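You operate a simulated robot arm through the tools that you are given. There is no shell and no other tool.

You are at the controls of a simulated robot arm. One attempt, no reset.

TASK
Gauge P5, P6 and P7, then pull up the loose nut.
Fine: to the mark with the red wrench; yellow gauge and wrench are laid on the bench; leave the other ports as they are.

The check looks at the end state, three seconds after you hand in, the way a careful person would. Anything else that was tipped, shoved, dropped, spilled or broken makes it a failure.

THE ROBOT
A 6-joint arm with a two-finger gripper, fixed in place. Base frame: the origin is on the floor under the middle of its stand, x ahead of it, y to its left, z up; the work surface is at about z = 0.78. Readings come in m, rad, newtons and seconds.
It reaches about 1.298 m from its shoulder. Its first joint turns from -2.601 to 2.601 rad. Payload 1.57 kg.
Tool frame: the origin (TCP) lies between the finger pads and is the grasp point; the fingertips stand 0.021 m ahead of it; z points along the fingers, y is the line along which they close. The gripper opens to 0.07 m; its body begins 0.05 m behind the TCP.
Orientation is that of the tool frame in the base frame, as a unit quaternion [x, y, z, w]. With the fingers straight down and closing along the base's y, the tool's x points along the base's -x, its y along +y and its z along -z.

THE INTERFACE
- The arm moves only by the tool send_rows. Its argument "motion" is a list of rows, each an object (a shift or turn left out is 0, a gripper value left out holds the last) with "offset": the shift along the tool's x, y, z in units of 400 mm (1.0 is 400 mm), a list of three; "turn": the turn, a rotation vector about the tool's x, y, z in units of 60 degrees (1.0 is 60 degrees), a list of three; "jaw": the opening, from 0 (shut) to 1 (fully open). In form: [{"offset": [dx, dy, dz], "turn": [wx, wy, wz], "jaw": jaw}, ...]. A call has 1 to 20 rows; each row is the pose to reach, as a shift and turn from the pose commanded when the call began, along the tool's axes at that moment. A call with a number of a shift or a turn outside -1 to 1 is refused whole. Rows are played at 5 a second. More than 0.05 m and 0.15 rad between two rows, or a gripper value outside its range, and nothing of the call is played. Where a pose cannot be reached the arm comes as near as it can. A force on the tool above 40 N (or 10 N above the force at the start of the call, whichever is more), or a blocked arm, ends the call early, and 0.2 s more pass. Each finger travels about 0.0648 m/s and halts on what it meets, pressing with about 30 N; the grip force reading is that of the motor and also rises with nothing between the fingers. The clock runs only during rows and for 0.2 s after the last one: add rows that repeat a pose to give the fingers time. The reply holds the time, the measured pose of the TCP, the force on the tool along the base axes, the opening and the grip force, in the units named above and with some noise, with the torque about the TCP (base axes, N m) and any sound that the robot's microphone picked up.
- Cameras (640 x 400 px; columns grow to the right, rows downward): "scene" is fixed at [0.4005, -0.6493, 1.3693]; the picture's right is [0.83, -0.56, 0.00], its down [-0.40, -0.60, -0.70] and it looks along [0.39, 0.58, -0.72] (base axes); focal length 310 px, centre (320, 200). "wrist" rides on the gripper at [0.079, 0.004, -0.081] in the tool frame; the picture's right is [-0.05, 1.00, 0.00], its down [-0.67, -0.04, -0.74] and it looks along [-0.74, -0.04, 0.67] (tool axes); focal length 256 px, centre (320, 200). There is no depth. A picture from a camera that has moved, and an enlarged one, comes with that camera's place and axes in the base frame and with its lens.
- camera(camera): a new picture of that camera. It takes no simulated time.
- slide_trunk(by): slides the trunk up (or, below 0, down) by that many m; the arm rides with it, the base frame stays. It gives what a move gives, with no picture.
- zoom(camera, box): a new picture of the part [left, top, right, bottom] of that camera's present view, enlarged. It takes no simulated time.
- sign_off(): hands the job in; it is judged then, once.

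Places have to be worked out from the pictures, the camera data and where the tool is seen. Open the gripper and draw the arm clear of the work before you hand the job in, unless the task says otherwise.

The tools are called after "Call:" as name(argument=value, ...) on one line, values as JSON. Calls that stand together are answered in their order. send_rows: Moves the arm, as the interface text tells. Its arguments: {"type":"object","properties":{"motion":{"type":"array","items":{"type":"object","properties":{"offset":{"type":"array","items":{"type":"number"}},"turn":{"type":"array","items":{"type":"number"}},"jaw":{"type":"number"}}}}},"required":["motion"]} The other tools are called the same way: slide_trunk (by) moves the trunk up or down; camera (camera) takes a picture; zoom (camera, box) takes an enlarged picture of a part of a camera's view; sign_off () hands the job in.

At the start:

```text
t: 0.0
tcp_pos: [0.6502, -0.0009, 1.0443]
ee_rot: [0.0, 1.0, 0.0, 0.0]
contact_force: [-0.8, 0.2, -0.4]
ft_torque: [-0.01, -0.01, 0.01]
width: 0.0701
gripper_force: 0.0
trunk travel left (down, up): [-0.726, 0.244]
```

scene: 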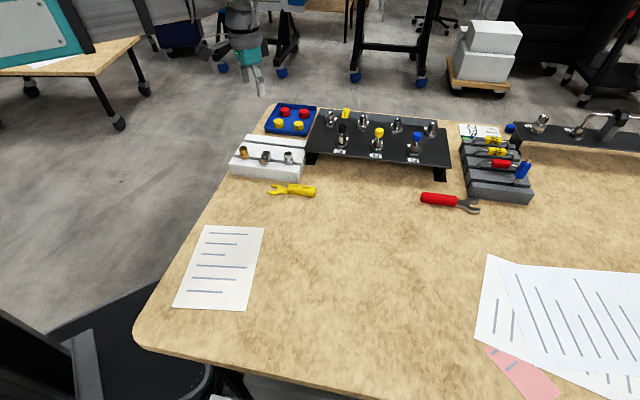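
wrist: 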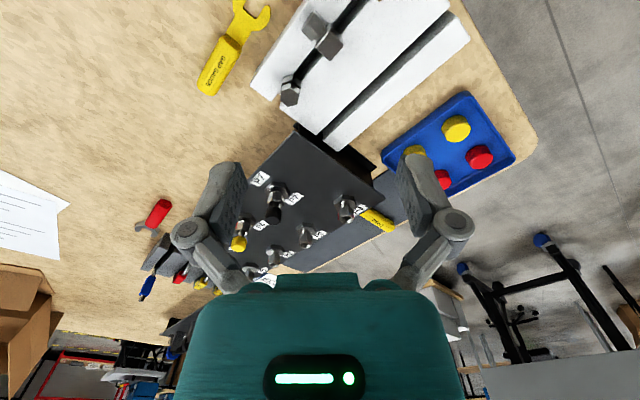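

I start by looking closely at the panel, the tools and the papers from the fixed camera before moving anything.

Call:
zoom(camera="scene", box=[300, 90, 460, 190])

Call:
zoom(camera="scene", box=[440, 100, 640, 225])

Call:
zoom(camera="scene", box=[220, 90, 340, 210])

Call:
zoom(camera="wrist", box=[120, 120, 440, 320])

```text
4.00 times, centred on (380, 140) of scene
camera zoom: at [0.4005, -0.6493, 1.3693], right [0.83, -0.56, 0.0], down [-0.4, -0.6, -0.7], along [0.39, 0.58, -0.72], focal length 1240 px, centre (80, 440)
```

zoom: 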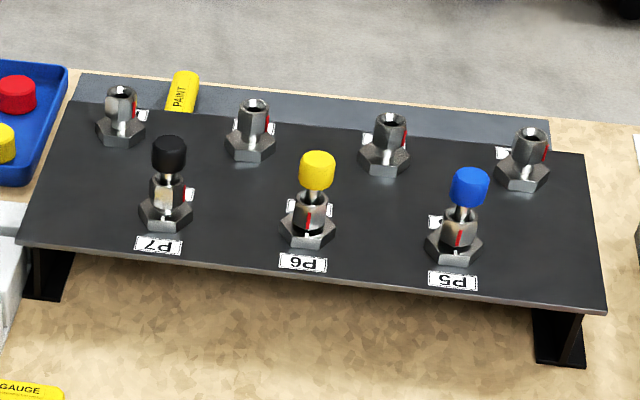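

```text
3.20 times, centred on (540, 162) of scene
camera zoom: at [0.4005, -0.6493, 1.3693], right [0.83, -0.56, 0.0], down [-0.4, -0.6, -0.7], along [0.39, 0.58, -0.72], focal length 992 px, centre (-384, 320)
```

zoom: 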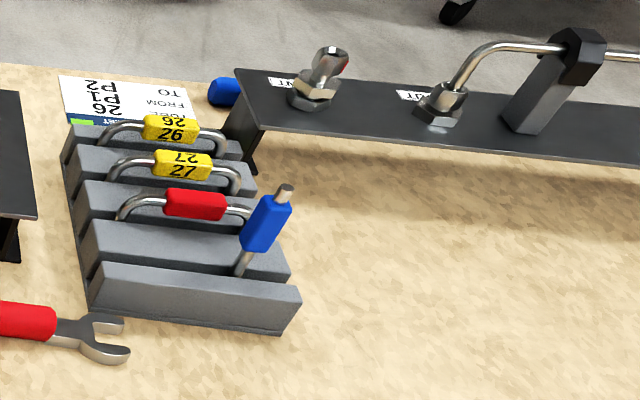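

```text
3.33 times, centred on (280, 150) of scene
camera zoom: at [0.4005, -0.6493, 1.3693], right [0.83, -0.56, 0.0], down [-0.4, -0.6, -0.7], along [0.39, 0.58, -0.72], focal length 1033 px, centre (453, 367)
```

zoom: 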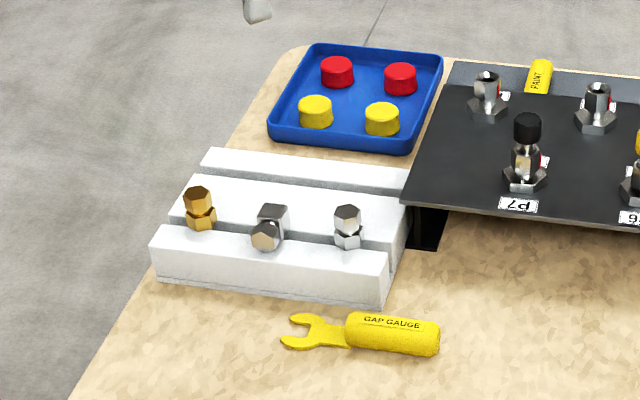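

```text
2.00 times, centred on (280, 220) of wrist
camera zoom: at [0.5712, 0.0039, 1.1245], right [0.05, 1.0, 0.0], down [0.67, -0.04, 0.74], along [0.74, -0.04, -0.67], focal length 512 px, centre (400, 160)
```

zoom: 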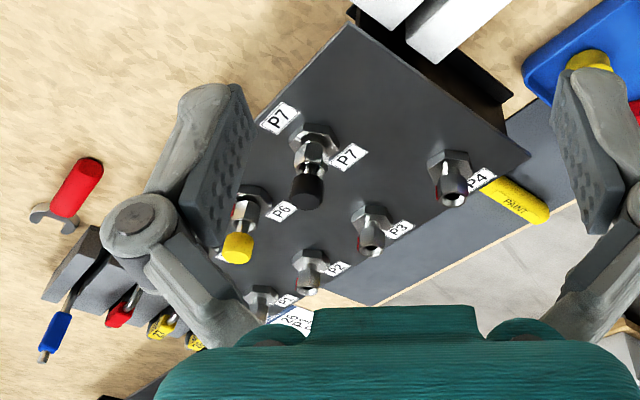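

The ports look to run P7→P5 along about (+0.7, −0.7) with the panel near z≈0.84; the gauge is at roughly (0.68, −0.11) and the red wrench near (1.0, −0.38). I move the wrist camera to the front side of the panel, well above it, for a close look.

Call:
send_rows(motion=[{"offset": [-0.047, -0.084, 0.0075], "turn": [0, 0, -0.094], "jaw": 1}, {"offset": [-0.094, -0.169, 0.015], "turn": [0, 0, -0.188], "jaw": 1}, {"offset": [-0.141, -0.253, 0.0225], "turn": [0, 0, -0.281], "jaw": 1}, {"offset": [-0.1875, -0.3375, 0.03], "turn": [0, 0, -0.375], "jaw": 1}, {"offset": [-0.234, -0.422, 0.0375], "turn": [0, 0, -0.469], "jaw": 1}, {"offset": [-0.281, -0.506, 0.045], "turn": [0, 0, -0.5625], "jaw": 1}, {"offset": [-0.328, -0.591, 0.0525], "turn": [0, 0, -0.656], "jaw": 1}, {"offset": [-0.375, -0.675, 0.06], "turn": [0, 0, -0.75], "jaw": 1}])

Call:
camera(camera="wrist")

Call:
camera(camera="scene")

```text
t: 1.8
tcp_pos: [0.8019, -0.2708, 1.0442]
ee_rot: [-0.383, 0.924, 0.001, 0.0]
contact_force: [-0.7, 0.6, 0.1]
ft_torque: [-0.02, 0.03, 0.04]
width: 0.0702
gripper_force: 0.1
out of reach, approached as far as the arm can: row 2, 3, 4, 5, 6, 7, 8
trunk travel left (down, up): [-0.726, 0.244]
```

```text
taken
camera wrist: at [0.7425, -0.3248, 1.1243], right [-0.67, 0.74, 0.0], down [0.5, 0.45, 0.74], along [0.55, 0.5, -0.67], focal length 256 px, centre (320, 200)
```

wrist: 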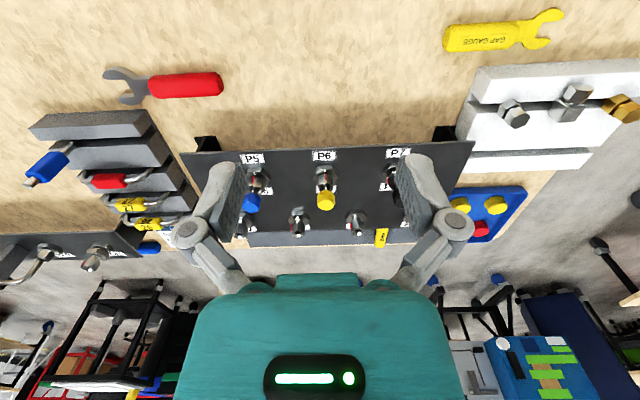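

```text
taken
```

scene: 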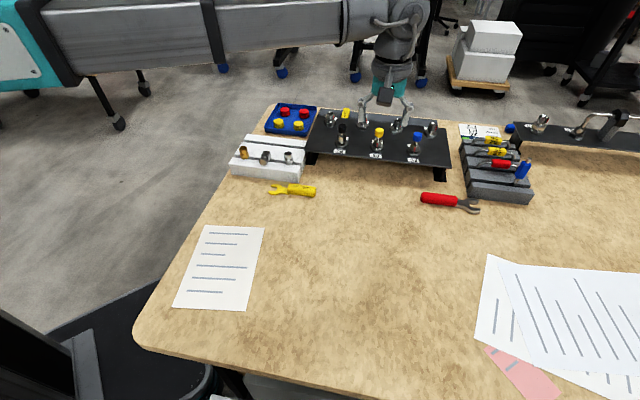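

The arm stopped about 24 mm short in height, so I'll need to use the trunk. First I look closely at the ports and tools from this viewpoint.

Call:
zoom(camera="wrist", box=[220, 130, 440, 250])

Call:
zoom(camera="wrist", box=[420, 0, 640, 130])

Call:
zoom(camera="wrist", box=[20, 50, 240, 180])

```text
2.91 times, centred on (330, 190) of wrist
camera zoom: at [0.7425, -0.3248, 1.1243], right [-0.67, 0.74, 0.0], down [0.5, 0.45, 0.74], along [0.55, 0.5, -0.67], focal length 745 px, centre (291, 229)
```

zoom: 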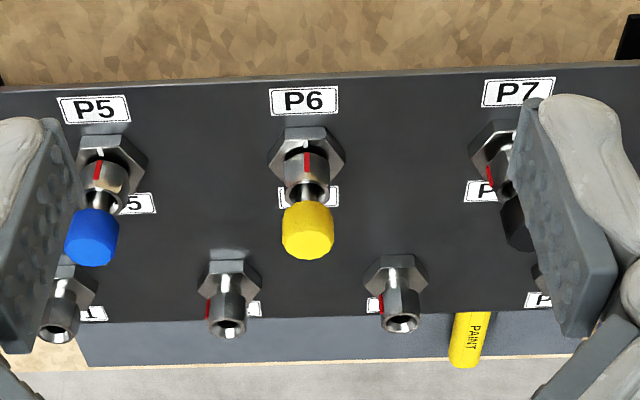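

```text
2.91 times, centred on (530, 65) of wrist
camera zoom: at [0.7425, -0.3248, 1.1243], right [-0.67, 0.74, 0.0], down [0.5, 0.45, 0.74], along [0.55, 0.5, -0.67], focal length 745 px, centre (-291, 593)
```

zoom: 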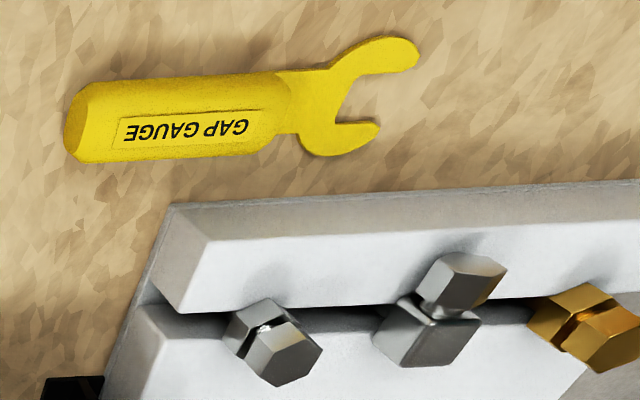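

```text
2.91 times, centred on (130, 115) of wrist
camera zoom: at [0.7425, -0.3248, 1.1243], right [-0.67, 0.74, 0.0], down [0.5, 0.45, 0.74], along [0.55, 0.5, -0.67], focal length 745 px, centre (873, 447)
```

zoom: 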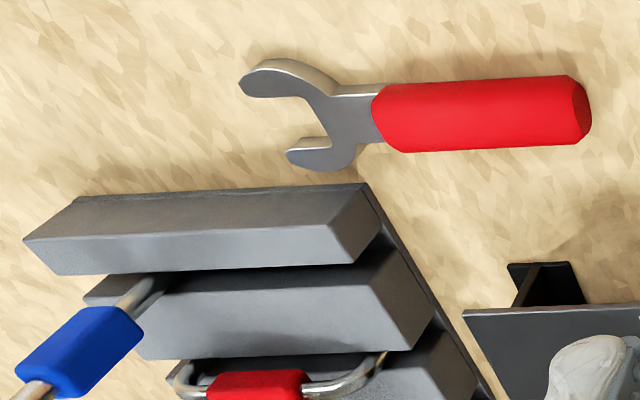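

The gauge and wrench are both open-ended forks with cylindrical handles; every nut has a red stripe and every body hex a white stripe. The arm needs a lower shoulder, so I slide the trunk down a little here, where nothing is beneath the gripper.

Call:
slide_trunk(by=-0.05)

```text
t: 2.7
tcp_pos: [0.8019, -0.2714, 0.9946]
ee_rot: [-0.383, 0.924, 0.0, -0.001]
contact_force: [-0.2, -0.4, 0.4]
ft_torque: [0.02, 0.02, 0.0]
width: 0.0698
gripper_force: 0.1
trunk travel left (down, up): [-0.676, 0.294]
```

Now I raise the hand 0.25 m so the trunk can go down by the same amount, giving the arm room below.

Call:
send_rows(motion=[{"offset": [0, 0, -0.104]}, {"offset": [0, 0, -0.208]}, {"offset": [0, 0, -0.3125]}, {"offset": [0, 0, -0.417]}, {"offset": [0, 0, -0.521]}, {"offset": [0, 0, -0.625]}])

Call:
camera(camera="scene")

```text
t: 4.1
tcp_pos: [0.8025, -0.27, 0.9933]
ee_rot: [-0.383, 0.924, 0.001, 0.001]
contact_force: [0.2, 0.3, 0.0]
ft_torque: [-0.02, -0.01, 0.0]
width: 0.0701
gripper_force: 0.0
out of reach, approached as far as the arm can: row 1, 2, 3, 4, 5, 6
trunk travel left (down, up): [-0.676, 0.294]
```

```text
taken
```

scene: 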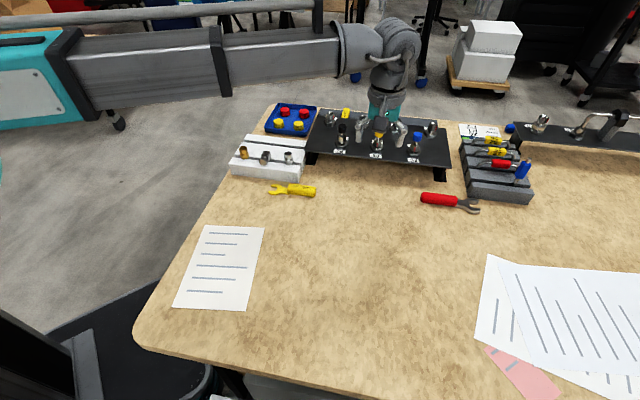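

The hand did not move vertically: the boom only works in the horizontal plane, so height must come from the trunk. I take a new wrist view from this height.

Call:
camera(camera="wrist")

Call:
zoom(camera="wrist", box=[220, 130, 440, 267])

```text
taken
camera wrist: at [0.7418, -0.3238, 1.0745], right [-0.67, 0.74, 0.0], down [0.5, 0.45, 0.74], along [0.55, 0.5, -0.67], focal length 256 px, centre (320, 200)
```

wrist: 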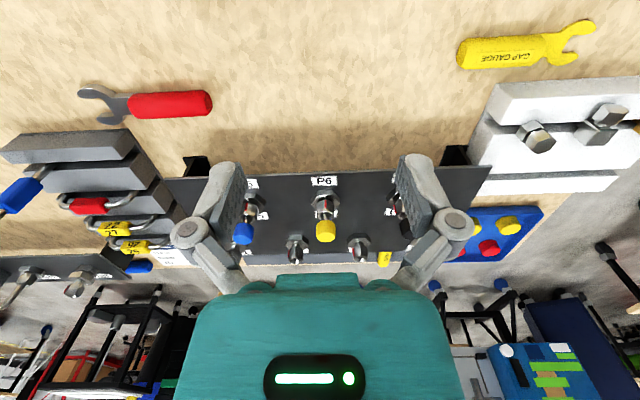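

```text
2.91 times, centred on (330, 198) of wrist
camera zoom: at [0.7418, -0.3238, 1.0745], right [-0.67, 0.74, 0.0], down [0.5, 0.45, 0.74], along [0.55, 0.5, -0.67], focal length 745 px, centre (291, 204)
```

zoom: 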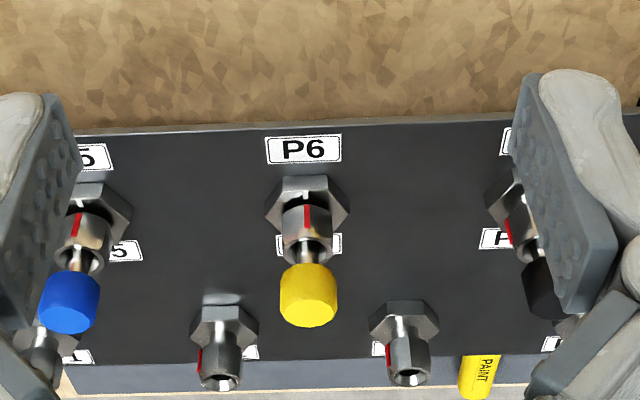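

The close view puts the panel top at z≈0.844 and P6's axis near (0.92, −0.153). I try tilting the hand forward by about 0.5 rad so the wrist camera looks more horizontally at the nuts, and I back off 4 cm for clearance.

Call:
send_rows(motion=[{"offset": [0.025, 0, 0], "turn": [0, -0.12, 0]}, {"offset": [0.05, 0, 0], "turn": [0, -0.24, 0]}, {"offset": [0.075, 0, 0], "turn": [0, -0.36, 0]}, {"offset": [0.1, 0, 0], "turn": [0, -0.48, 0]}])

Call:
camera(camera="wrist")

```text
t: 5.1
tcp_pos: [0.7711, -0.2992, 1.0182]
ee_rot: [-0.37, 0.895, 0.095, 0.231]
contact_force: [0.9, -0.1, 0.0]
ft_torque: [-0.02, 0.02, -0.01]
width: 0.0702
gripper_force: 0.2
out of reach, approached as far as the arm can: row 2, 3, 4
trunk travel left (down, up): [-0.676, 0.294]
```

```text
taken
camera wrist: at [0.6912, -0.3736, 1.0493], right [-0.67, 0.74, 0.03], down [0.18, 0.13, 0.97], along [0.72, 0.66, -0.22], focal length 256 px, centre (320, 200)
```

wrist: 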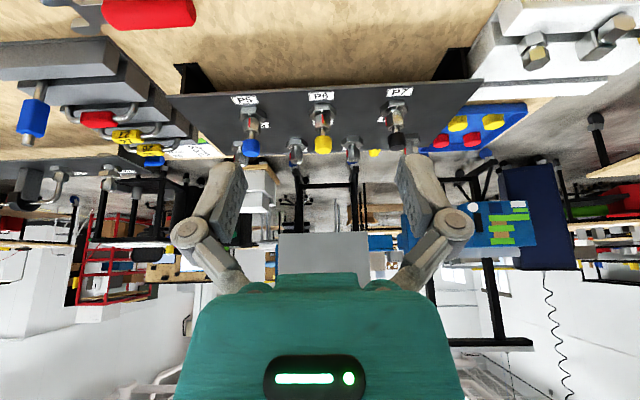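

Tilting works (the hand rose 25 mm doing so). Now I zoom on the nuts from this flatter view.

Call:
zoom(camera="wrist", box=[220, 80, 330, 160])

Call:
zoom(camera="wrist", box=[330, 80, 440, 160])

Call:
zoom(camera="wrist", box=[470, 0, 640, 106])

```text
5.00 times, centred on (275, 120) of wrist
camera zoom: at [0.6912, -0.3736, 1.0493], right [-0.67, 0.74, 0.03], down [0.18, 0.13, 0.97], along [0.72, 0.66, -0.22], focal length 1280 px, centre (545, 600)
```

zoom: 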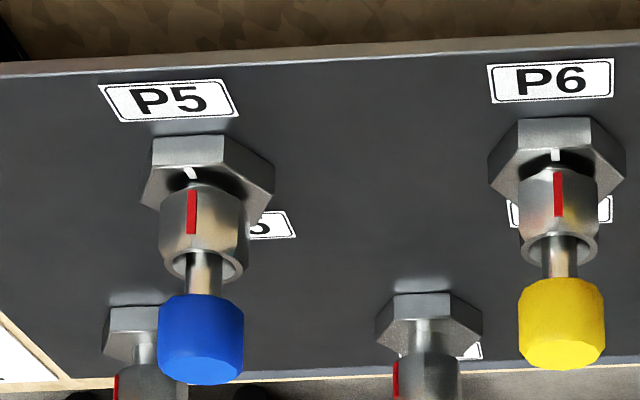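

```text
5.00 times, centred on (385, 120) of wrist
camera zoom: at [0.6912, -0.3736, 1.0493], right [-0.67, 0.74, 0.03], down [0.18, 0.13, 0.97], along [0.72, 0.66, -0.22], focal length 1280 px, centre (-5, 600)
```

zoom: 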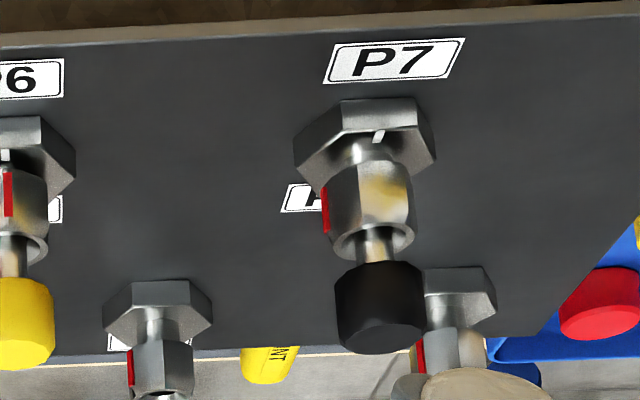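

```text
3.76 times, centred on (555, 53) of wrist
camera zoom: at [0.6912, -0.3736, 1.0493], right [-0.67, 0.74, 0.03], down [0.18, 0.13, 0.97], along [0.72, 0.66, -0.22], focal length 964 px, centre (-565, 753)
```

zoom: 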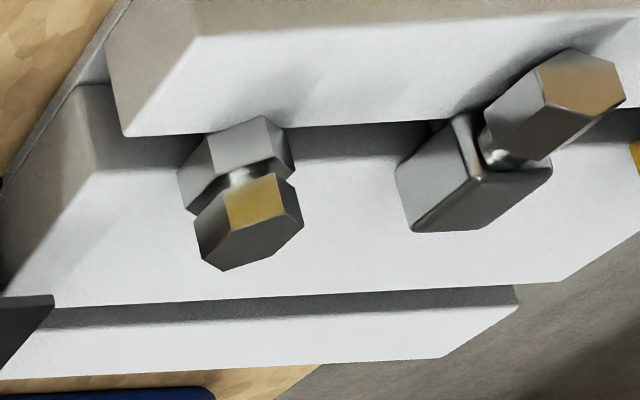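

P7 shows an open neck between nut and body with the red stripe well off the white one, while P5 and P6 look closed and aligned; the gauge will confirm that. I bring the hand upright again before going over to the gauge.

Call:
send_rows(motion=[{"turn": [0, 0.12, 0]}, {"turn": [0, 0.24, 0]}, {"turn": [0, 0.36, 0]}, {"turn": [0, 0.48, 0]}])

```text
t: 6.1
tcp_pos: [0.7709, -0.2997, 0.9933]
ee_rot: [-0.383, 0.924, 0.0, 0.0]
contact_force: [-0.3, 0.9, 0.0]
ft_torque: [0.02, 0.01, 0.0]
width: 0.0701
gripper_force: 0.0
out of reach, approached as far as the arm can: row 1, 2, 3, 4
trunk travel left (down, up): [-0.676, 0.294]
```

Upright again. Now I swing the hand yaw round toward the gauge's handle direction while shifting a little closer.

Call:
send_rows(motion=[{"offset": [-0.04, 0, 0], "turn": [0, 0, -0.135]}, {"offset": [-0.08, 0, 0], "turn": [0, 0, -0.27]}, {"offset": [-0.12, 0, 0], "turn": [0, 0, -0.405]}, {"offset": [-0.16, 0, 0], "turn": [0, 0, -0.54]}, {"offset": [-0.2, 0, 0], "turn": [0, 0, -0.675]}, {"offset": [-0.239, 0, 0], "turn": [0, 0, -0.81]}])

Call:
send_rows(motion=[{"turn": [0, 0, -0.135]}, {"turn": [0, 0, -0.27]}, {"turn": [0, 0, -0.405]}, {"turn": [0, 0, -0.54]}, {"turn": [0, 0, -0.675]}, {"turn": [0, 0, -0.81]}])

Call:
camera(camera="wrist")

```text
t: 7.5
tcp_pos: [0.8399, -0.232, 0.9936]
ee_rot: [0.729, -0.684, 0.0, 0.0]
contact_force: [0.4, 0.1, 0.2]
ft_torque: [-0.01, 0.01, 0.01]
width: 0.0699
gripper_force: 0.1
trunk travel left (down, up): [-0.676, 0.294]
```

```text
t: 8.9
tcp_pos: [0.8398, -0.2323, 0.994]
ee_rot: [0.947, -0.323, 0.001, 0.0]
contact_force: [-0.1, -0.5, 0.3]
ft_torque: [0.02, 0.01, 0.03]
width: 0.0703
gripper_force: 0.0
trunk travel left (down, up): [-0.676, 0.294]
```

```text
taken
camera wrist: at [0.8983, -0.2842, 1.0745], right [-0.65, -0.76, 0.0], down [-0.51, 0.43, 0.74], along [-0.56, 0.49, -0.67], focal length 256 px, centre (320, 200)
```

wrist: 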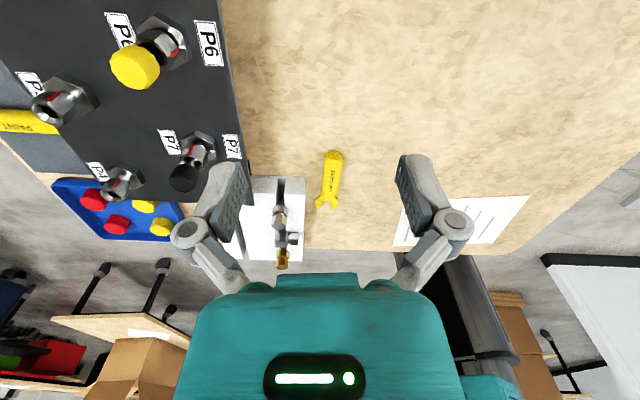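

The yaw reaches fine and the gauge is now ahead of the hand, pointing away from it. I zoom on it to measure it.

Call:
zoom(camera="wrist", box=[280, 140, 380, 215])

Call:
zoom(camera="wrist", box=[60, 0, 260, 125])

Call:
zoom(camera="wrist", box=[130, 110, 260, 200])

```text
5.33 times, centred on (330, 178) of wrist
camera zoom: at [0.8983, -0.2842, 1.0745], right [-0.65, -0.76, 0.0], down [-0.51, 0.43, 0.74], along [-0.56, 0.49, -0.67], focal length 1365 px, centre (267, 320)
```

zoom: 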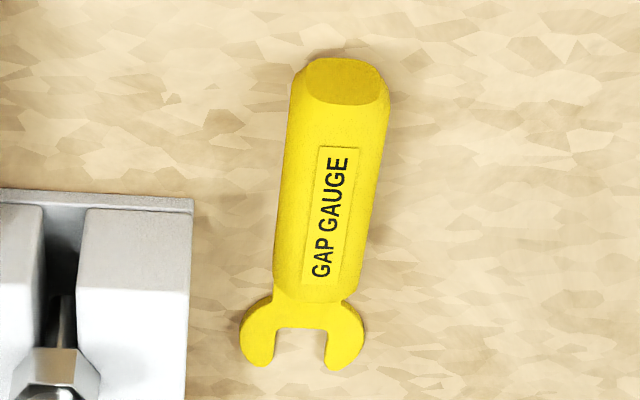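

```text
3.20 times, centred on (160, 62) of wrist
camera zoom: at [0.8983, -0.2842, 1.0745], right [-0.65, -0.76, 0.0], down [-0.51, 0.43, 0.74], along [-0.56, 0.49, -0.67], focal length 819 px, centre (832, 640)
```

zoom: 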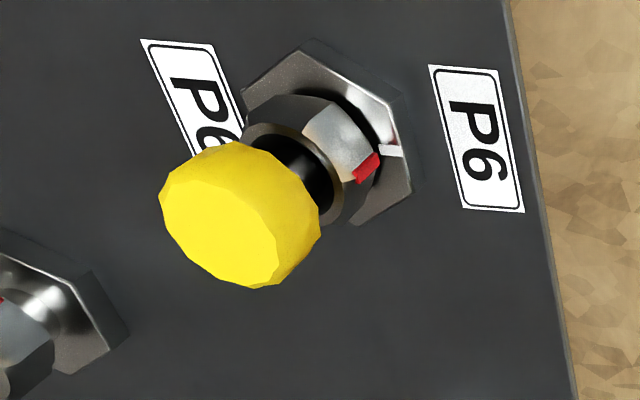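

```text
4.44 times, centred on (195, 155) of wrist
camera zoom: at [0.8983, -0.2842, 1.0745], right [-0.65, -0.76, 0.0], down [-0.51, 0.43, 0.74], along [-0.56, 0.49, -0.67], focal length 1138 px, centre (876, 400)
```

zoom: 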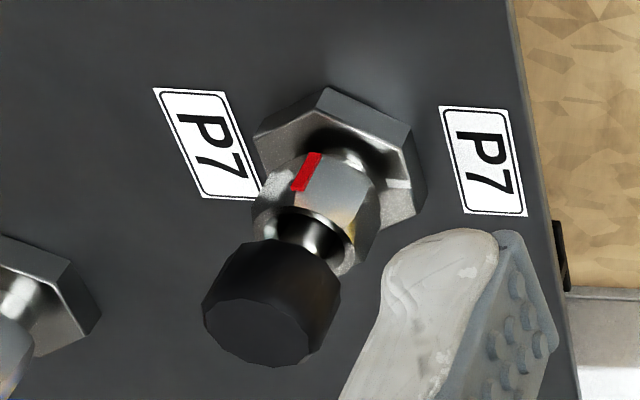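

The gauge lies along ≈134°, fork end near (0.638, −0.073), handle middle about (0.6875, −0.125), handle ≈25 mm wide. I look closely at each of the three gaps from the fixed camera too.

Call:
zoom(camera="scene", box=[326, 118, 358, 150])

Call:
zoom(camera="scene", box=[361, 123, 393, 155])

Call:
zoom(camera="scene", box=[398, 128, 430, 160])

Call:
zoom(camera="scene", box=[262, 175, 322, 205])

Call:
zoom(camera="scene", box=[415, 182, 487, 222])

```text
12.50 times, centred on (342, 134) of scene
camera zoom: at [0.4005, -0.6493, 1.3693], right [0.83, -0.56, 0.0], down [-0.4, -0.6, -0.7], along [0.39, 0.58, -0.72], focal length 3875 px, centre (45, 1025)
```

zoom: 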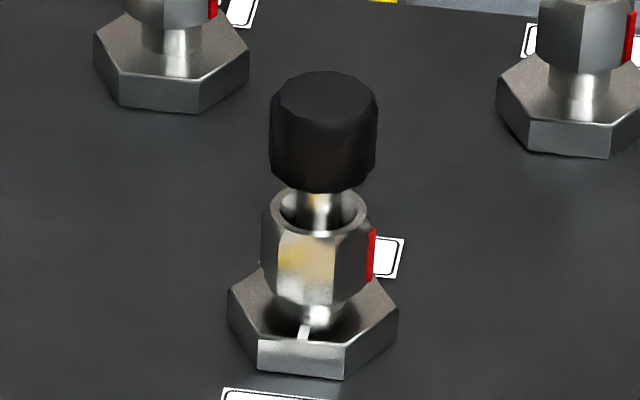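

```text
12.50 times, centred on (377, 139) of scene
camera zoom: at [0.4005, -0.6493, 1.3693], right [0.83, -0.56, 0.0], down [-0.4, -0.6, -0.7], along [0.39, 0.58, -0.72], focal length 3875 px, centre (-392, 962)
```

zoom: 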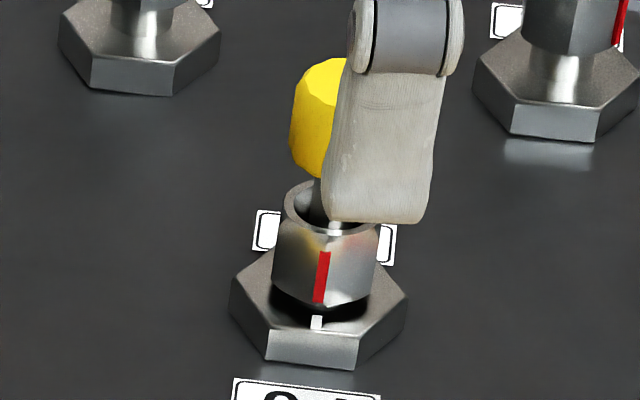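

```text
12.50 times, centred on (414, 144) of scene
camera zoom: at [0.4005, -0.6493, 1.3693], right [0.83, -0.56, 0.0], down [-0.4, -0.6, -0.7], along [0.39, 0.58, -0.72], focal length 3875 px, centre (-855, 900)
```

zoom: 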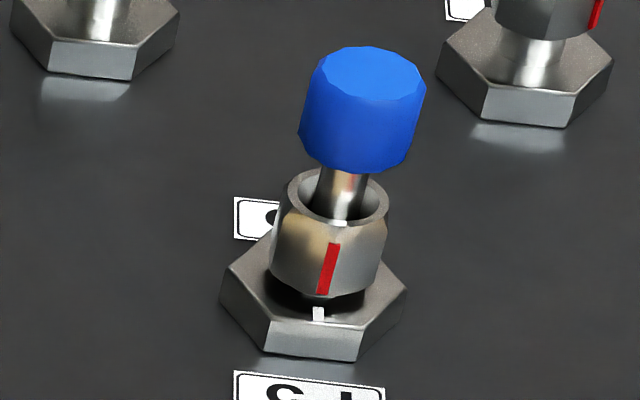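

```text
10.67 times, centred on (292, 190) of scene
camera zoom: at [0.4005, -0.6493, 1.3693], right [0.83, -0.56, 0.0], down [-0.4, -0.6, -0.7], along [0.39, 0.58, -0.72], focal length 3307 px, centre (619, 307)
```

zoom: 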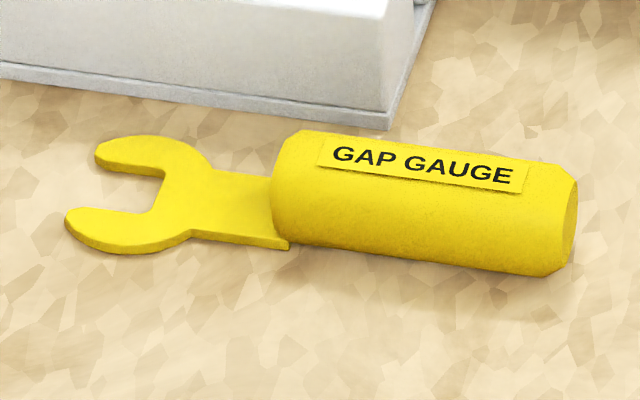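

```text
8.89 times, centred on (451, 202) of scene
camera zoom: at [0.4005, -0.6493, 1.3693], right [0.83, -0.56, 0.0], down [-0.4, -0.6, -0.7], along [0.39, 0.58, -0.72], focal length 2756 px, centre (-844, 182)
```

zoom: 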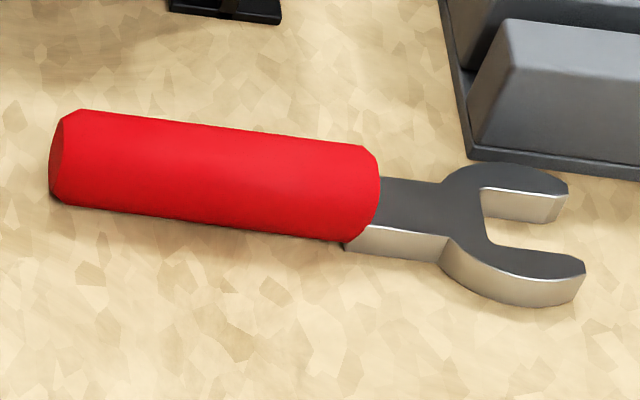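

The zoom is crisp enough to measure with, so I magnify the gap region on each port much further.

Call:
zoom(camera="scene", box=[335, 137, 348, 145])

Call:
zoom(camera="scene", box=[370, 142, 383, 150])

Call:
zoom(camera="scene", box=[407, 146, 420, 154])

Call:
zoom(camera="scene", box=[265, 184, 291, 200])

```text
16.00 times, centred on (342, 141) of scene
camera zoom: at [0.4005, -0.6493, 1.3693], right [0.83, -0.56, 0.0], down [-0.4, -0.6, -0.7], along [0.39, 0.58, -0.72], focal length 4960 px, centre (-24, 1144)
```

zoom: 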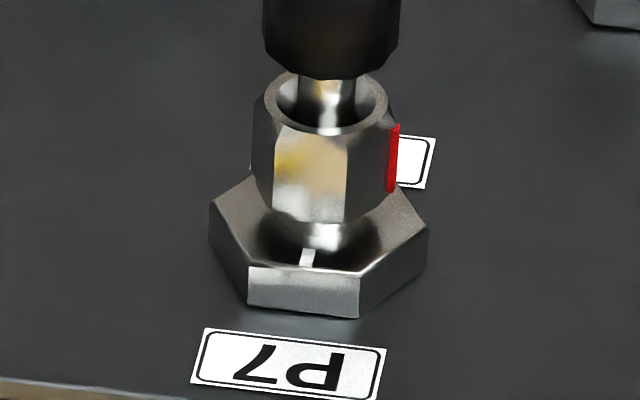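

```text
16.00 times, centred on (376, 146) of scene
camera zoom: at [0.4005, -0.6493, 1.3693], right [0.83, -0.56, 0.0], down [-0.4, -0.6, -0.7], along [0.39, 0.58, -0.72], focal length 4960 px, centre (-584, 1064)
```

zoom: 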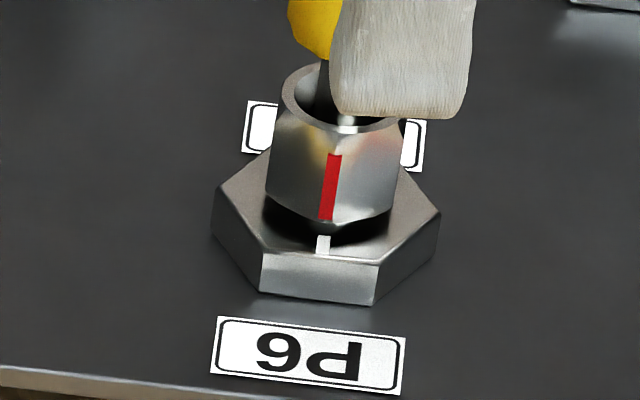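

```text
16.00 times, centred on (414, 150) of scene
camera zoom: at [0.4005, -0.6493, 1.3693], right [0.83, -0.56, 0.0], down [-0.4, -0.6, -0.7], along [0.39, 0.58, -0.72], focal length 4960 px, centre (-1176, 1000)
```

zoom: 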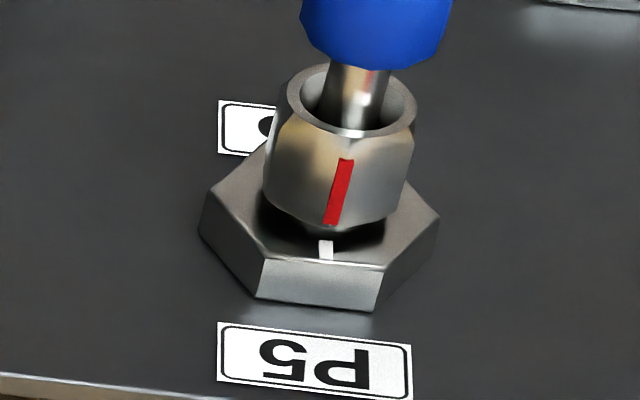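

```text
16.00 times, centred on (278, 192) of scene
camera zoom: at [0.4005, -0.6493, 1.3693], right [0.83, -0.56, 0.0], down [-0.4, -0.6, -0.7], along [0.39, 0.58, -0.72], focal length 4960 px, centre (992, 328)
```

zoom: 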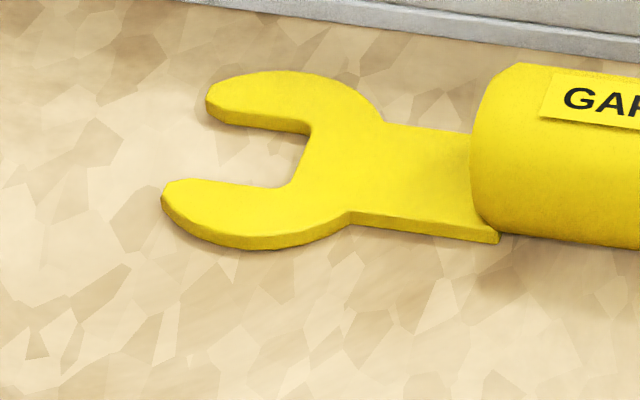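

P7's nut sits visibly higher (about 88° back from its white stripe); the gauge fork is a ~3 mm plate flush with the bottom of its handle, mouth ≈16 mm. I now line the hand's yaw up with the gauge and move closer behind it.

Call:
send_rows(motion=[{"offset": [-0.08, 0.0104, 0], "turn": [0, 0, 0.033]}, {"offset": [-0.159, 0.0208, 0], "turn": [0, 0, 0.067]}, {"offset": [-0.238, 0.0311, 0], "turn": [0, 0, 0.1]}, {"offset": [-0.317, 0.0415, 0], "turn": [0, 0, 0.133]}])

Call:
slide_trunk(by=-0.12)

Call:
camera(camera="wrist")

```text
t: 9.9
tcp_pos: [0.7275, -0.168, 0.9937]
ee_rot: [0.921, -0.389, 0.0, 0.0]
contact_force: [0.5, 0.2, 0.2]
ft_torque: [-0.01, -0.01, 0.0]
width: 0.0702
gripper_force: 0.2
trunk travel left (down, up): [-0.676, 0.294]
```

```text
t: 11.4
tcp_pos: [0.7277, -0.1681, 0.8755]
ee_rot: [0.921, -0.39, 0.001, 0.0]
contact_force: [0.5, 1.2, 1.0]
ft_torque: [-0.01, 0.0, 0.0]
width: 0.0701
gripper_force: 0.0
trunk travel left (down, up): [-0.556, 0.414]
```

```text
taken
camera wrist: at [0.7801, -0.2277, 0.9546], right [-0.75, -0.66, 0.0], down [-0.44, 0.5, 0.74], along [-0.49, 0.56, -0.67], focal length 256 px, centre (320, 200)
```

wrist: 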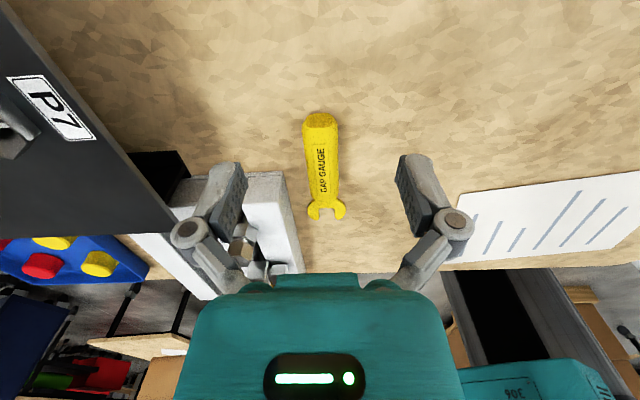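

I zoom on the gauge from here to fix its axis and the nearest obstacles (the white block to its left).

Call:
zoom(camera="wrist", box=[250, 100, 410, 240])

Call:
zoom(camera="wrist", box=[170, 150, 330, 290])

```text
2.86 times, centred on (330, 170) of wrist
camera zoom: at [0.7801, -0.2277, 0.9546], right [-0.75, -0.66, 0.0], down [-0.44, 0.5, 0.74], along [-0.49, 0.56, -0.67], focal length 731 px, centre (291, 286)
```

zoom: 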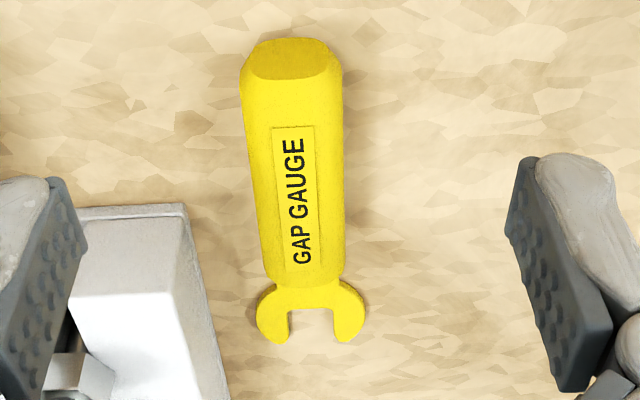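

```text
2.86 times, centred on (250, 220) of wrist
camera zoom: at [0.7801, -0.2277, 0.9546], right [-0.75, -0.66, 0.0], down [-0.44, 0.5, 0.74], along [-0.49, 0.56, -0.67], focal length 731 px, centre (520, 143)
```

zoom: 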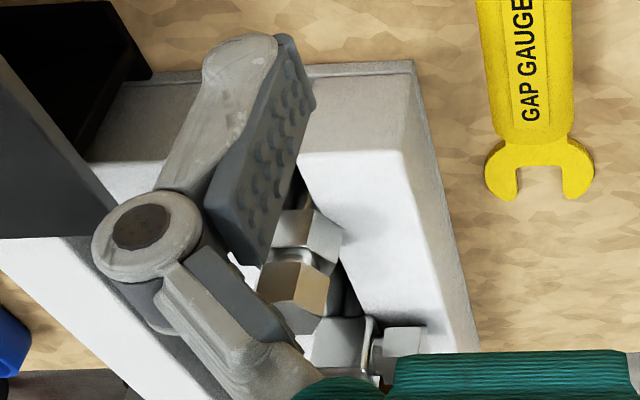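

The gauge axis passes through about (0.692, −0.1295) at the gripping spot, and the white block's corner is ~20 mm clear ahead of it. I move over that spot with the jaws partly closed (≈45 mm) and check alignment before lowering.

Call:
send_rows(motion=[{"offset": [-0.044, -0.001, 0], "jaw": 0.64}, {"offset": [-0.088, -0.002, 0], "jaw": 0.64}, {"offset": [-0.132, -0.003, 0], "jaw": 0.64}])

Call:
slide_trunk(by=-0.04)

Call:
camera(camera="wrist")

Call:
zoom(camera="scene", box=[250, 130, 346, 190])

```text
t: 12.2
tcp_pos: [0.6926, -0.1299, 0.8747]
ee_rot: [0.921, -0.389, 0.0, 0.0]
contact_force: [0.3, 0.0, -1.2]
ft_torque: [0.04, 0.02, -0.01]
width: 0.0448
gripper_force: 0.0
trunk travel left (down, up): [-0.556, 0.414]
```

```text
t: 13.1
tcp_pos: [0.6926, -0.1284, 0.8342]
ee_rot: [0.921, -0.389, -0.001, 0.0]
contact_force: [-0.6, 0.0, -0.2]
ft_torque: [0.02, -0.01, 0.04]
width: 0.045
gripper_force: 0.0
trunk travel left (down, up): [-0.516, 0.454]
```

```text
taken
camera wrist: at [0.7442, -0.1887, 0.9145], right [-0.75, -0.66, 0.0], down [-0.44, 0.5, 0.74], along [-0.49, 0.56, -0.67], focal length 256 px, centre (320, 200)
```

wrist: 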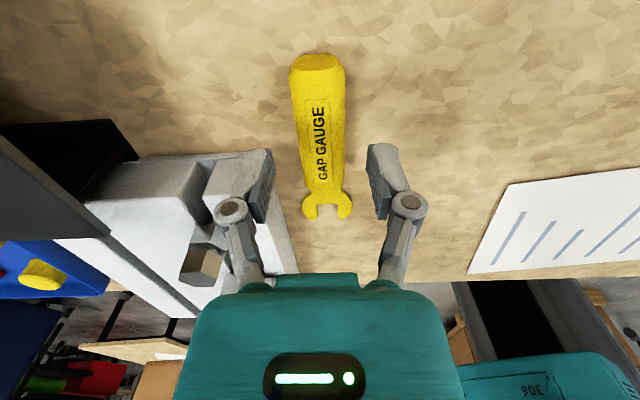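

```text
6.67 times, centred on (298, 160) of scene
camera zoom: at [0.4005, -0.6493, 1.3693], right [0.83, -0.56, 0.0], down [-0.4, -0.6, -0.7], along [0.39, 0.58, -0.72], focal length 2067 px, centre (467, 467)
```

zoom: 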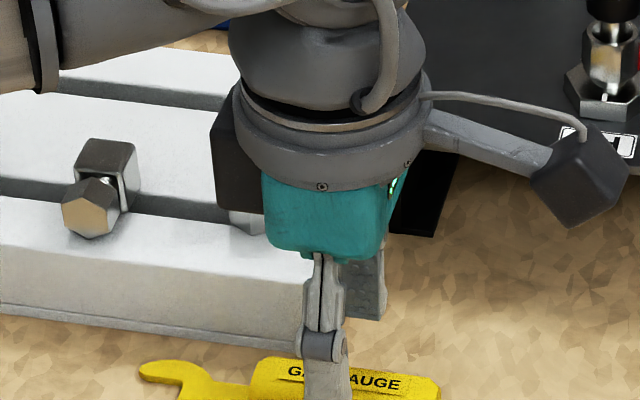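

The handle is centred between the pads and the hand clears the block and its fittings. I lower 30 mm so the fingertips are ~2.5 mm above the bench.

Call:
slide_trunk(by=-0.03)

Call:
camera(camera="wrist")

Call:
zoom(camera="scene", box=[262, 160, 326, 200])

```text
t: 13.8
tcp_pos: [0.6926, -0.1291, 0.8049]
ee_rot: [0.921, -0.389, -0.001, 0.001]
contact_force: [0.2, 0.0, 0.0]
ft_torque: [0.0, -0.05, 0.01]
width: 0.0447
gripper_force: 0.1
trunk travel left (down, up): [-0.486, 0.484]
```

```text
taken
camera wrist: at [0.7442, -0.1887, 0.8845], right [-0.75, -0.66, 0.0], down [-0.44, 0.5, 0.74], along [-0.49, 0.56, -0.67], focal length 256 px, centre (320, 200)
```

wrist: 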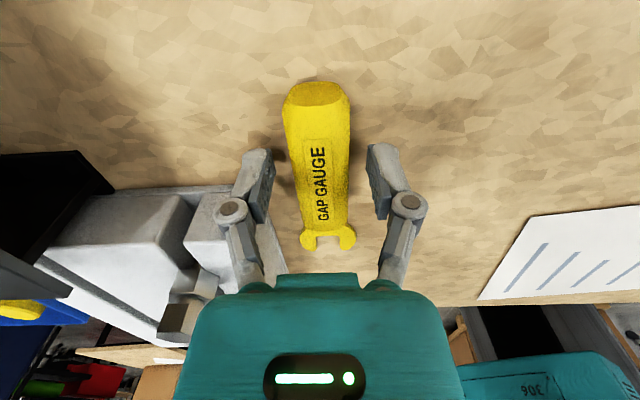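

```text
10.00 times, centred on (294, 180) of scene
camera zoom: at [0.4005, -0.6493, 1.3693], right [0.83, -0.56, 0.0], down [-0.4, -0.6, -0.7], along [0.39, 0.58, -0.72], focal length 3100 px, centre (580, 400)
```

zoom: 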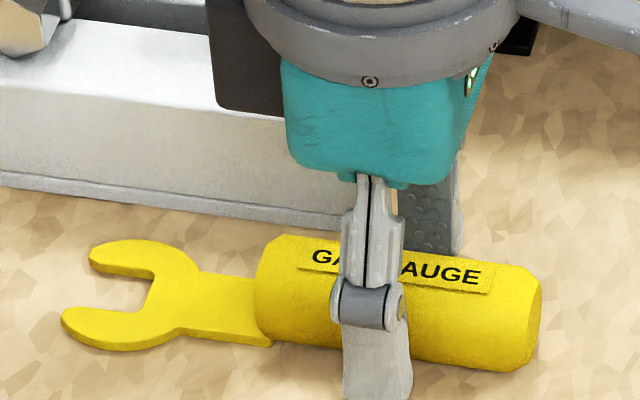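

Fingers straddle the handle evenly with no contact. I close the gripper on it.

Call:
send_rows(motion=[{"jaw": 0.3}, {"jaw": 0.0}, {"jaw": 0.0}, {"jaw": 0.0}])

Call:
zoom(camera="scene", box=[262, 160, 326, 200])

```text
t: 14.8
tcp_pos: [0.6923, -0.1295, 0.8035]
ee_rot: [0.921, -0.389, -0.001, 0.0]
contact_force: [0.6, -0.6, 1.8]
ft_torque: [0.04, 0.01, 0.06]
width: 0.0249
gripper_force: 30.1
trunk travel left (down, up): [-0.486, 0.484]
```

```text
10.00 times, centred on (294, 180) of scene
camera zoom: at [0.4005, -0.6493, 1.3693], right [0.83, -0.56, 0.0], down [-0.4, -0.6, -0.7], along [0.39, 0.58, -0.72], focal length 3100 px, centre (580, 400)
```

zoom: 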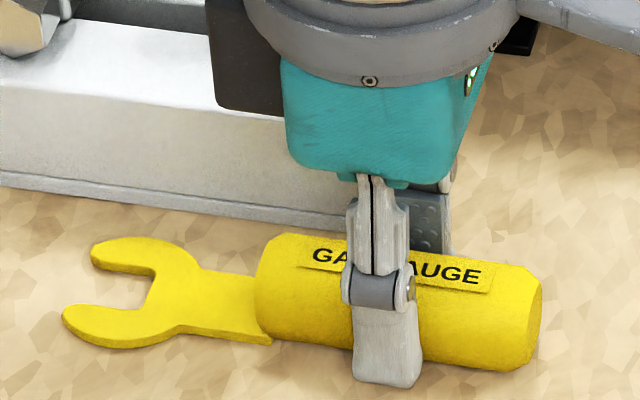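

The gauge is held (25 mm, 30 N). I lift it straight up 0.2 m with the trunk and check how it sits in the hand.

Call:
slide_trunk(by=0.2)

Call:
camera(camera="wrist")

Call:
zoom(camera="wrist", box=[240, 100, 400, 250])

Call:
camera(camera="scene")

```text
t: 17.0
tcp_pos: [0.6919, -0.128, 1.0049]
ee_rot: [0.921, -0.39, 0.0, 0.0]
contact_force: [0.5, -0.9, -1.0]
ft_torque: [0.03, 0.02, 0.01]
width: 0.0248
gripper_force: 30.4
trunk travel left (down, up): [-0.686, 0.284]
```

```text
taken
camera wrist: at [0.7443, -0.1887, 1.0844], right [-0.75, -0.66, 0.0], down [-0.44, 0.5, 0.74], along [-0.49, 0.56, -0.67], focal length 256 px, centre (320, 200)
```

wrist: 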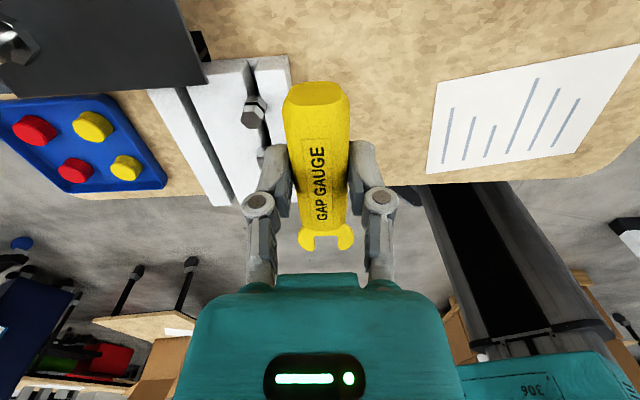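

```text
2.67 times, centred on (320, 175) of wrist
camera zoom: at [0.7443, -0.1887, 1.0844], right [-0.75, -0.66, 0.0], down [-0.44, 0.5, 0.74], along [-0.49, 0.56, -0.67], focal length 683 px, centre (320, 267)
```

zoom: 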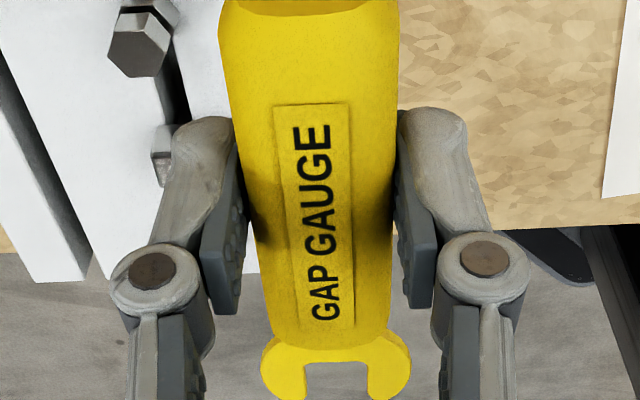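

```text
taken
```

scene: 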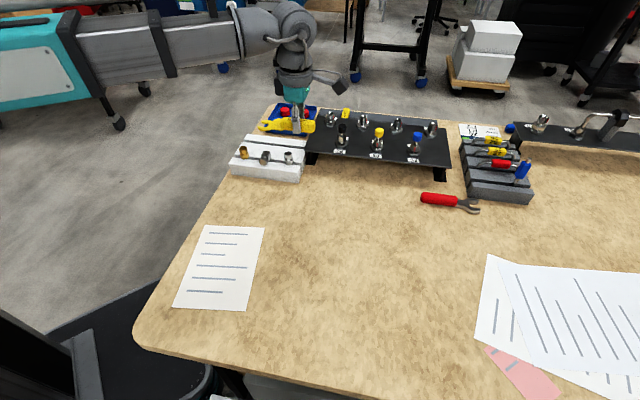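

The gauge hangs firmly and level. I carry it at this height toward the front of P5 while turning the hand so the fork points at the panel (two moves).

Call:
send_rows(motion=[{"offset": [0.0585, -0.0053, 0], "turn": [0, 0, 0.124]}, {"offset": [0.117, -0.0107, 0], "turn": [0, 0, 0.248]}, {"offset": [0.1755, -0.016, 0], "turn": [0, 0, 0.3715]}, {"offset": [0.234, -0.0213, 0], "turn": [0, 0, 0.495]}, {"offset": [0.2925, -0.0267, 0], "turn": [0, 0, 0.619]}, {"offset": [0.351, -0.032, 0], "turn": [0, 0, 0.743]}])

Call:
send_rows(motion=[{"offset": [0.038, -0.045, 0], "turn": [0, 0, 0.124]}, {"offset": [0.076, -0.09, 0], "turn": [0, 0, 0.248]}, {"offset": [0.114, -0.1345, 0], "turn": [0, 0, 0.3715]}, {"offset": [0.152, -0.179, 0], "turn": [0, 0, 0.495]}, {"offset": [0.19, -0.224, 0], "turn": [0, 0, 0.619]}, {"offset": [0.228, -0.269, 0], "turn": [0, 0, 0.743]}])

Call:
camera(camera="wrist")

Call:
camera(camera="scene")

```text
t: 18.4
tcp_pos: [0.8013, -0.2216, 1.0038]
ee_rot: [-0.704, 0.71, 0.001, 0.0]
contact_force: [0.0, 0.0, -0.3]
ft_torque: [-0.03, 0.01, -0.01]
width: 0.0249
gripper_force: 30.1
trunk travel left (down, up): [-0.686, 0.284]
```

```text
t: 19.8
tcp_pos: [0.9059, -0.314, 1.0039]
ee_rot: [-0.382, 0.924, 0.0, 0.0]
contact_force: [0.0, 1.2, -0.1]
ft_torque: [0.02, 0.01, -0.01]
width: 0.0248
gripper_force: 29.7
trunk travel left (down, up): [-0.686, 0.284]
```

```text
taken
camera wrist: at [0.8475, -0.3661, 1.0842], right [-0.67, 0.74, 0.0], down [0.5, 0.45, 0.74], along [0.55, 0.5, -0.67], focal length 256 px, centre (320, 200)
```

wrist: 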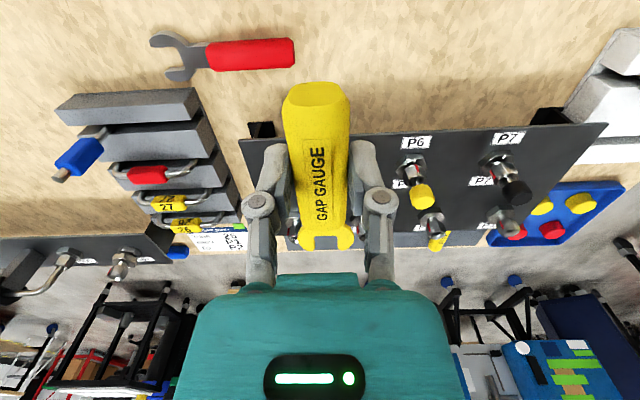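

```text
taken
```

scene: 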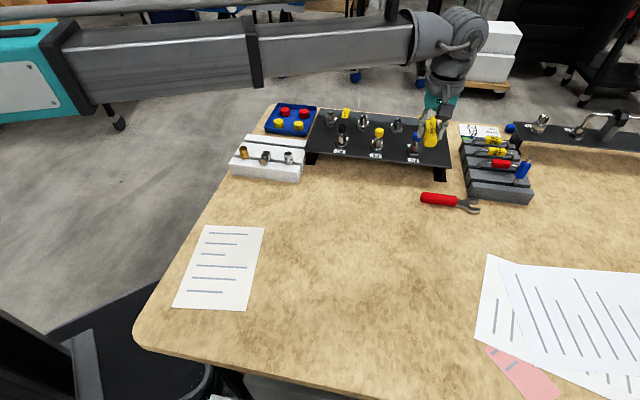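

The hand is squarely in front of P5 with the fork pointing at it. I lower to about nut level while still 40 mm short of the port.

Call:
slide_trunk(by=-0.115)

Call:
camera(camera="wrist")

Call:
zoom(camera="wrist", box=[260, 200, 380, 275])

Call:
zoom(camera="scene", box=[385, 110, 449, 160])

```text
t: 21.2
tcp_pos: [0.9067, -0.3122, 0.8897]
ee_rot: [-0.384, 0.923, 0.0, 0.0]
contact_force: [-0.9, 1.0, -0.7]
ft_torque: [-0.04, 0.01, -0.01]
width: 0.0247
gripper_force: 29.9
trunk travel left (down, up): [-0.571, 0.399]
```

```text
taken
camera wrist: at [0.8471, -0.3658, 0.9695], right [-0.67, 0.74, 0.0], down [0.5, 0.45, 0.74], along [0.55, 0.5, -0.67], focal length 256 px, centre (320, 200)
```

wrist: 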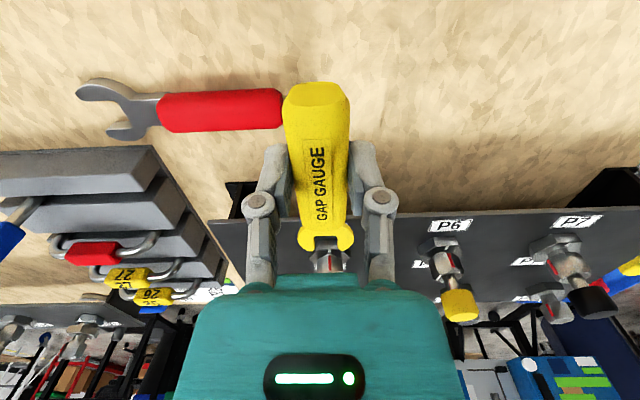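

```text
5.33 times, centred on (320, 238) of wrist
camera zoom: at [0.8471, -0.3658, 0.9695], right [-0.67, 0.74, 0.0], down [0.5, 0.45, 0.74], along [0.55, 0.5, -0.67], focal length 1365 px, centre (320, 0)
```

zoom: 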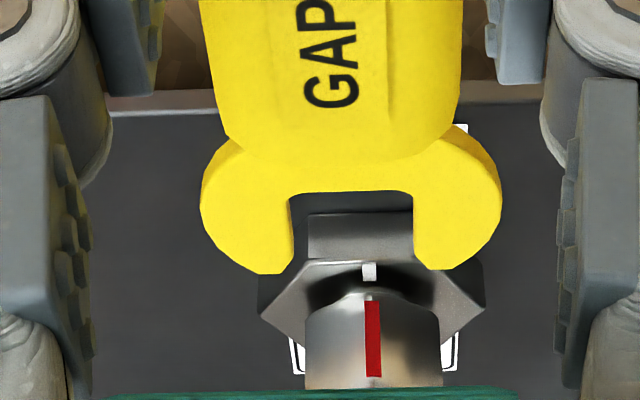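

```text
8.00 times, centred on (417, 135) of scene
camera zoom: at [0.4005, -0.6493, 1.3693], right [0.83, -0.56, 0.0], down [-0.4, -0.6, -0.7], along [0.39, 0.58, -0.72], focal length 2480 px, centre (-456, 720)
```

zoom: 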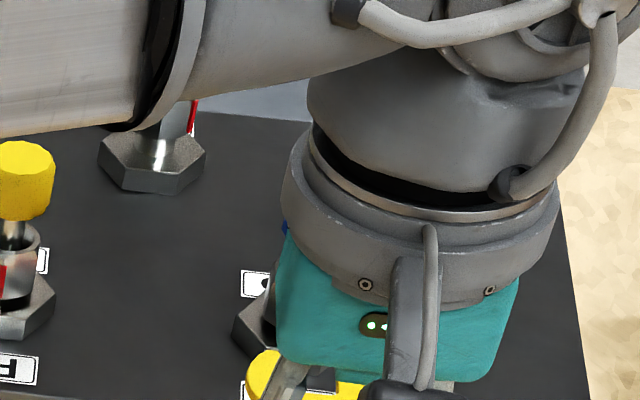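

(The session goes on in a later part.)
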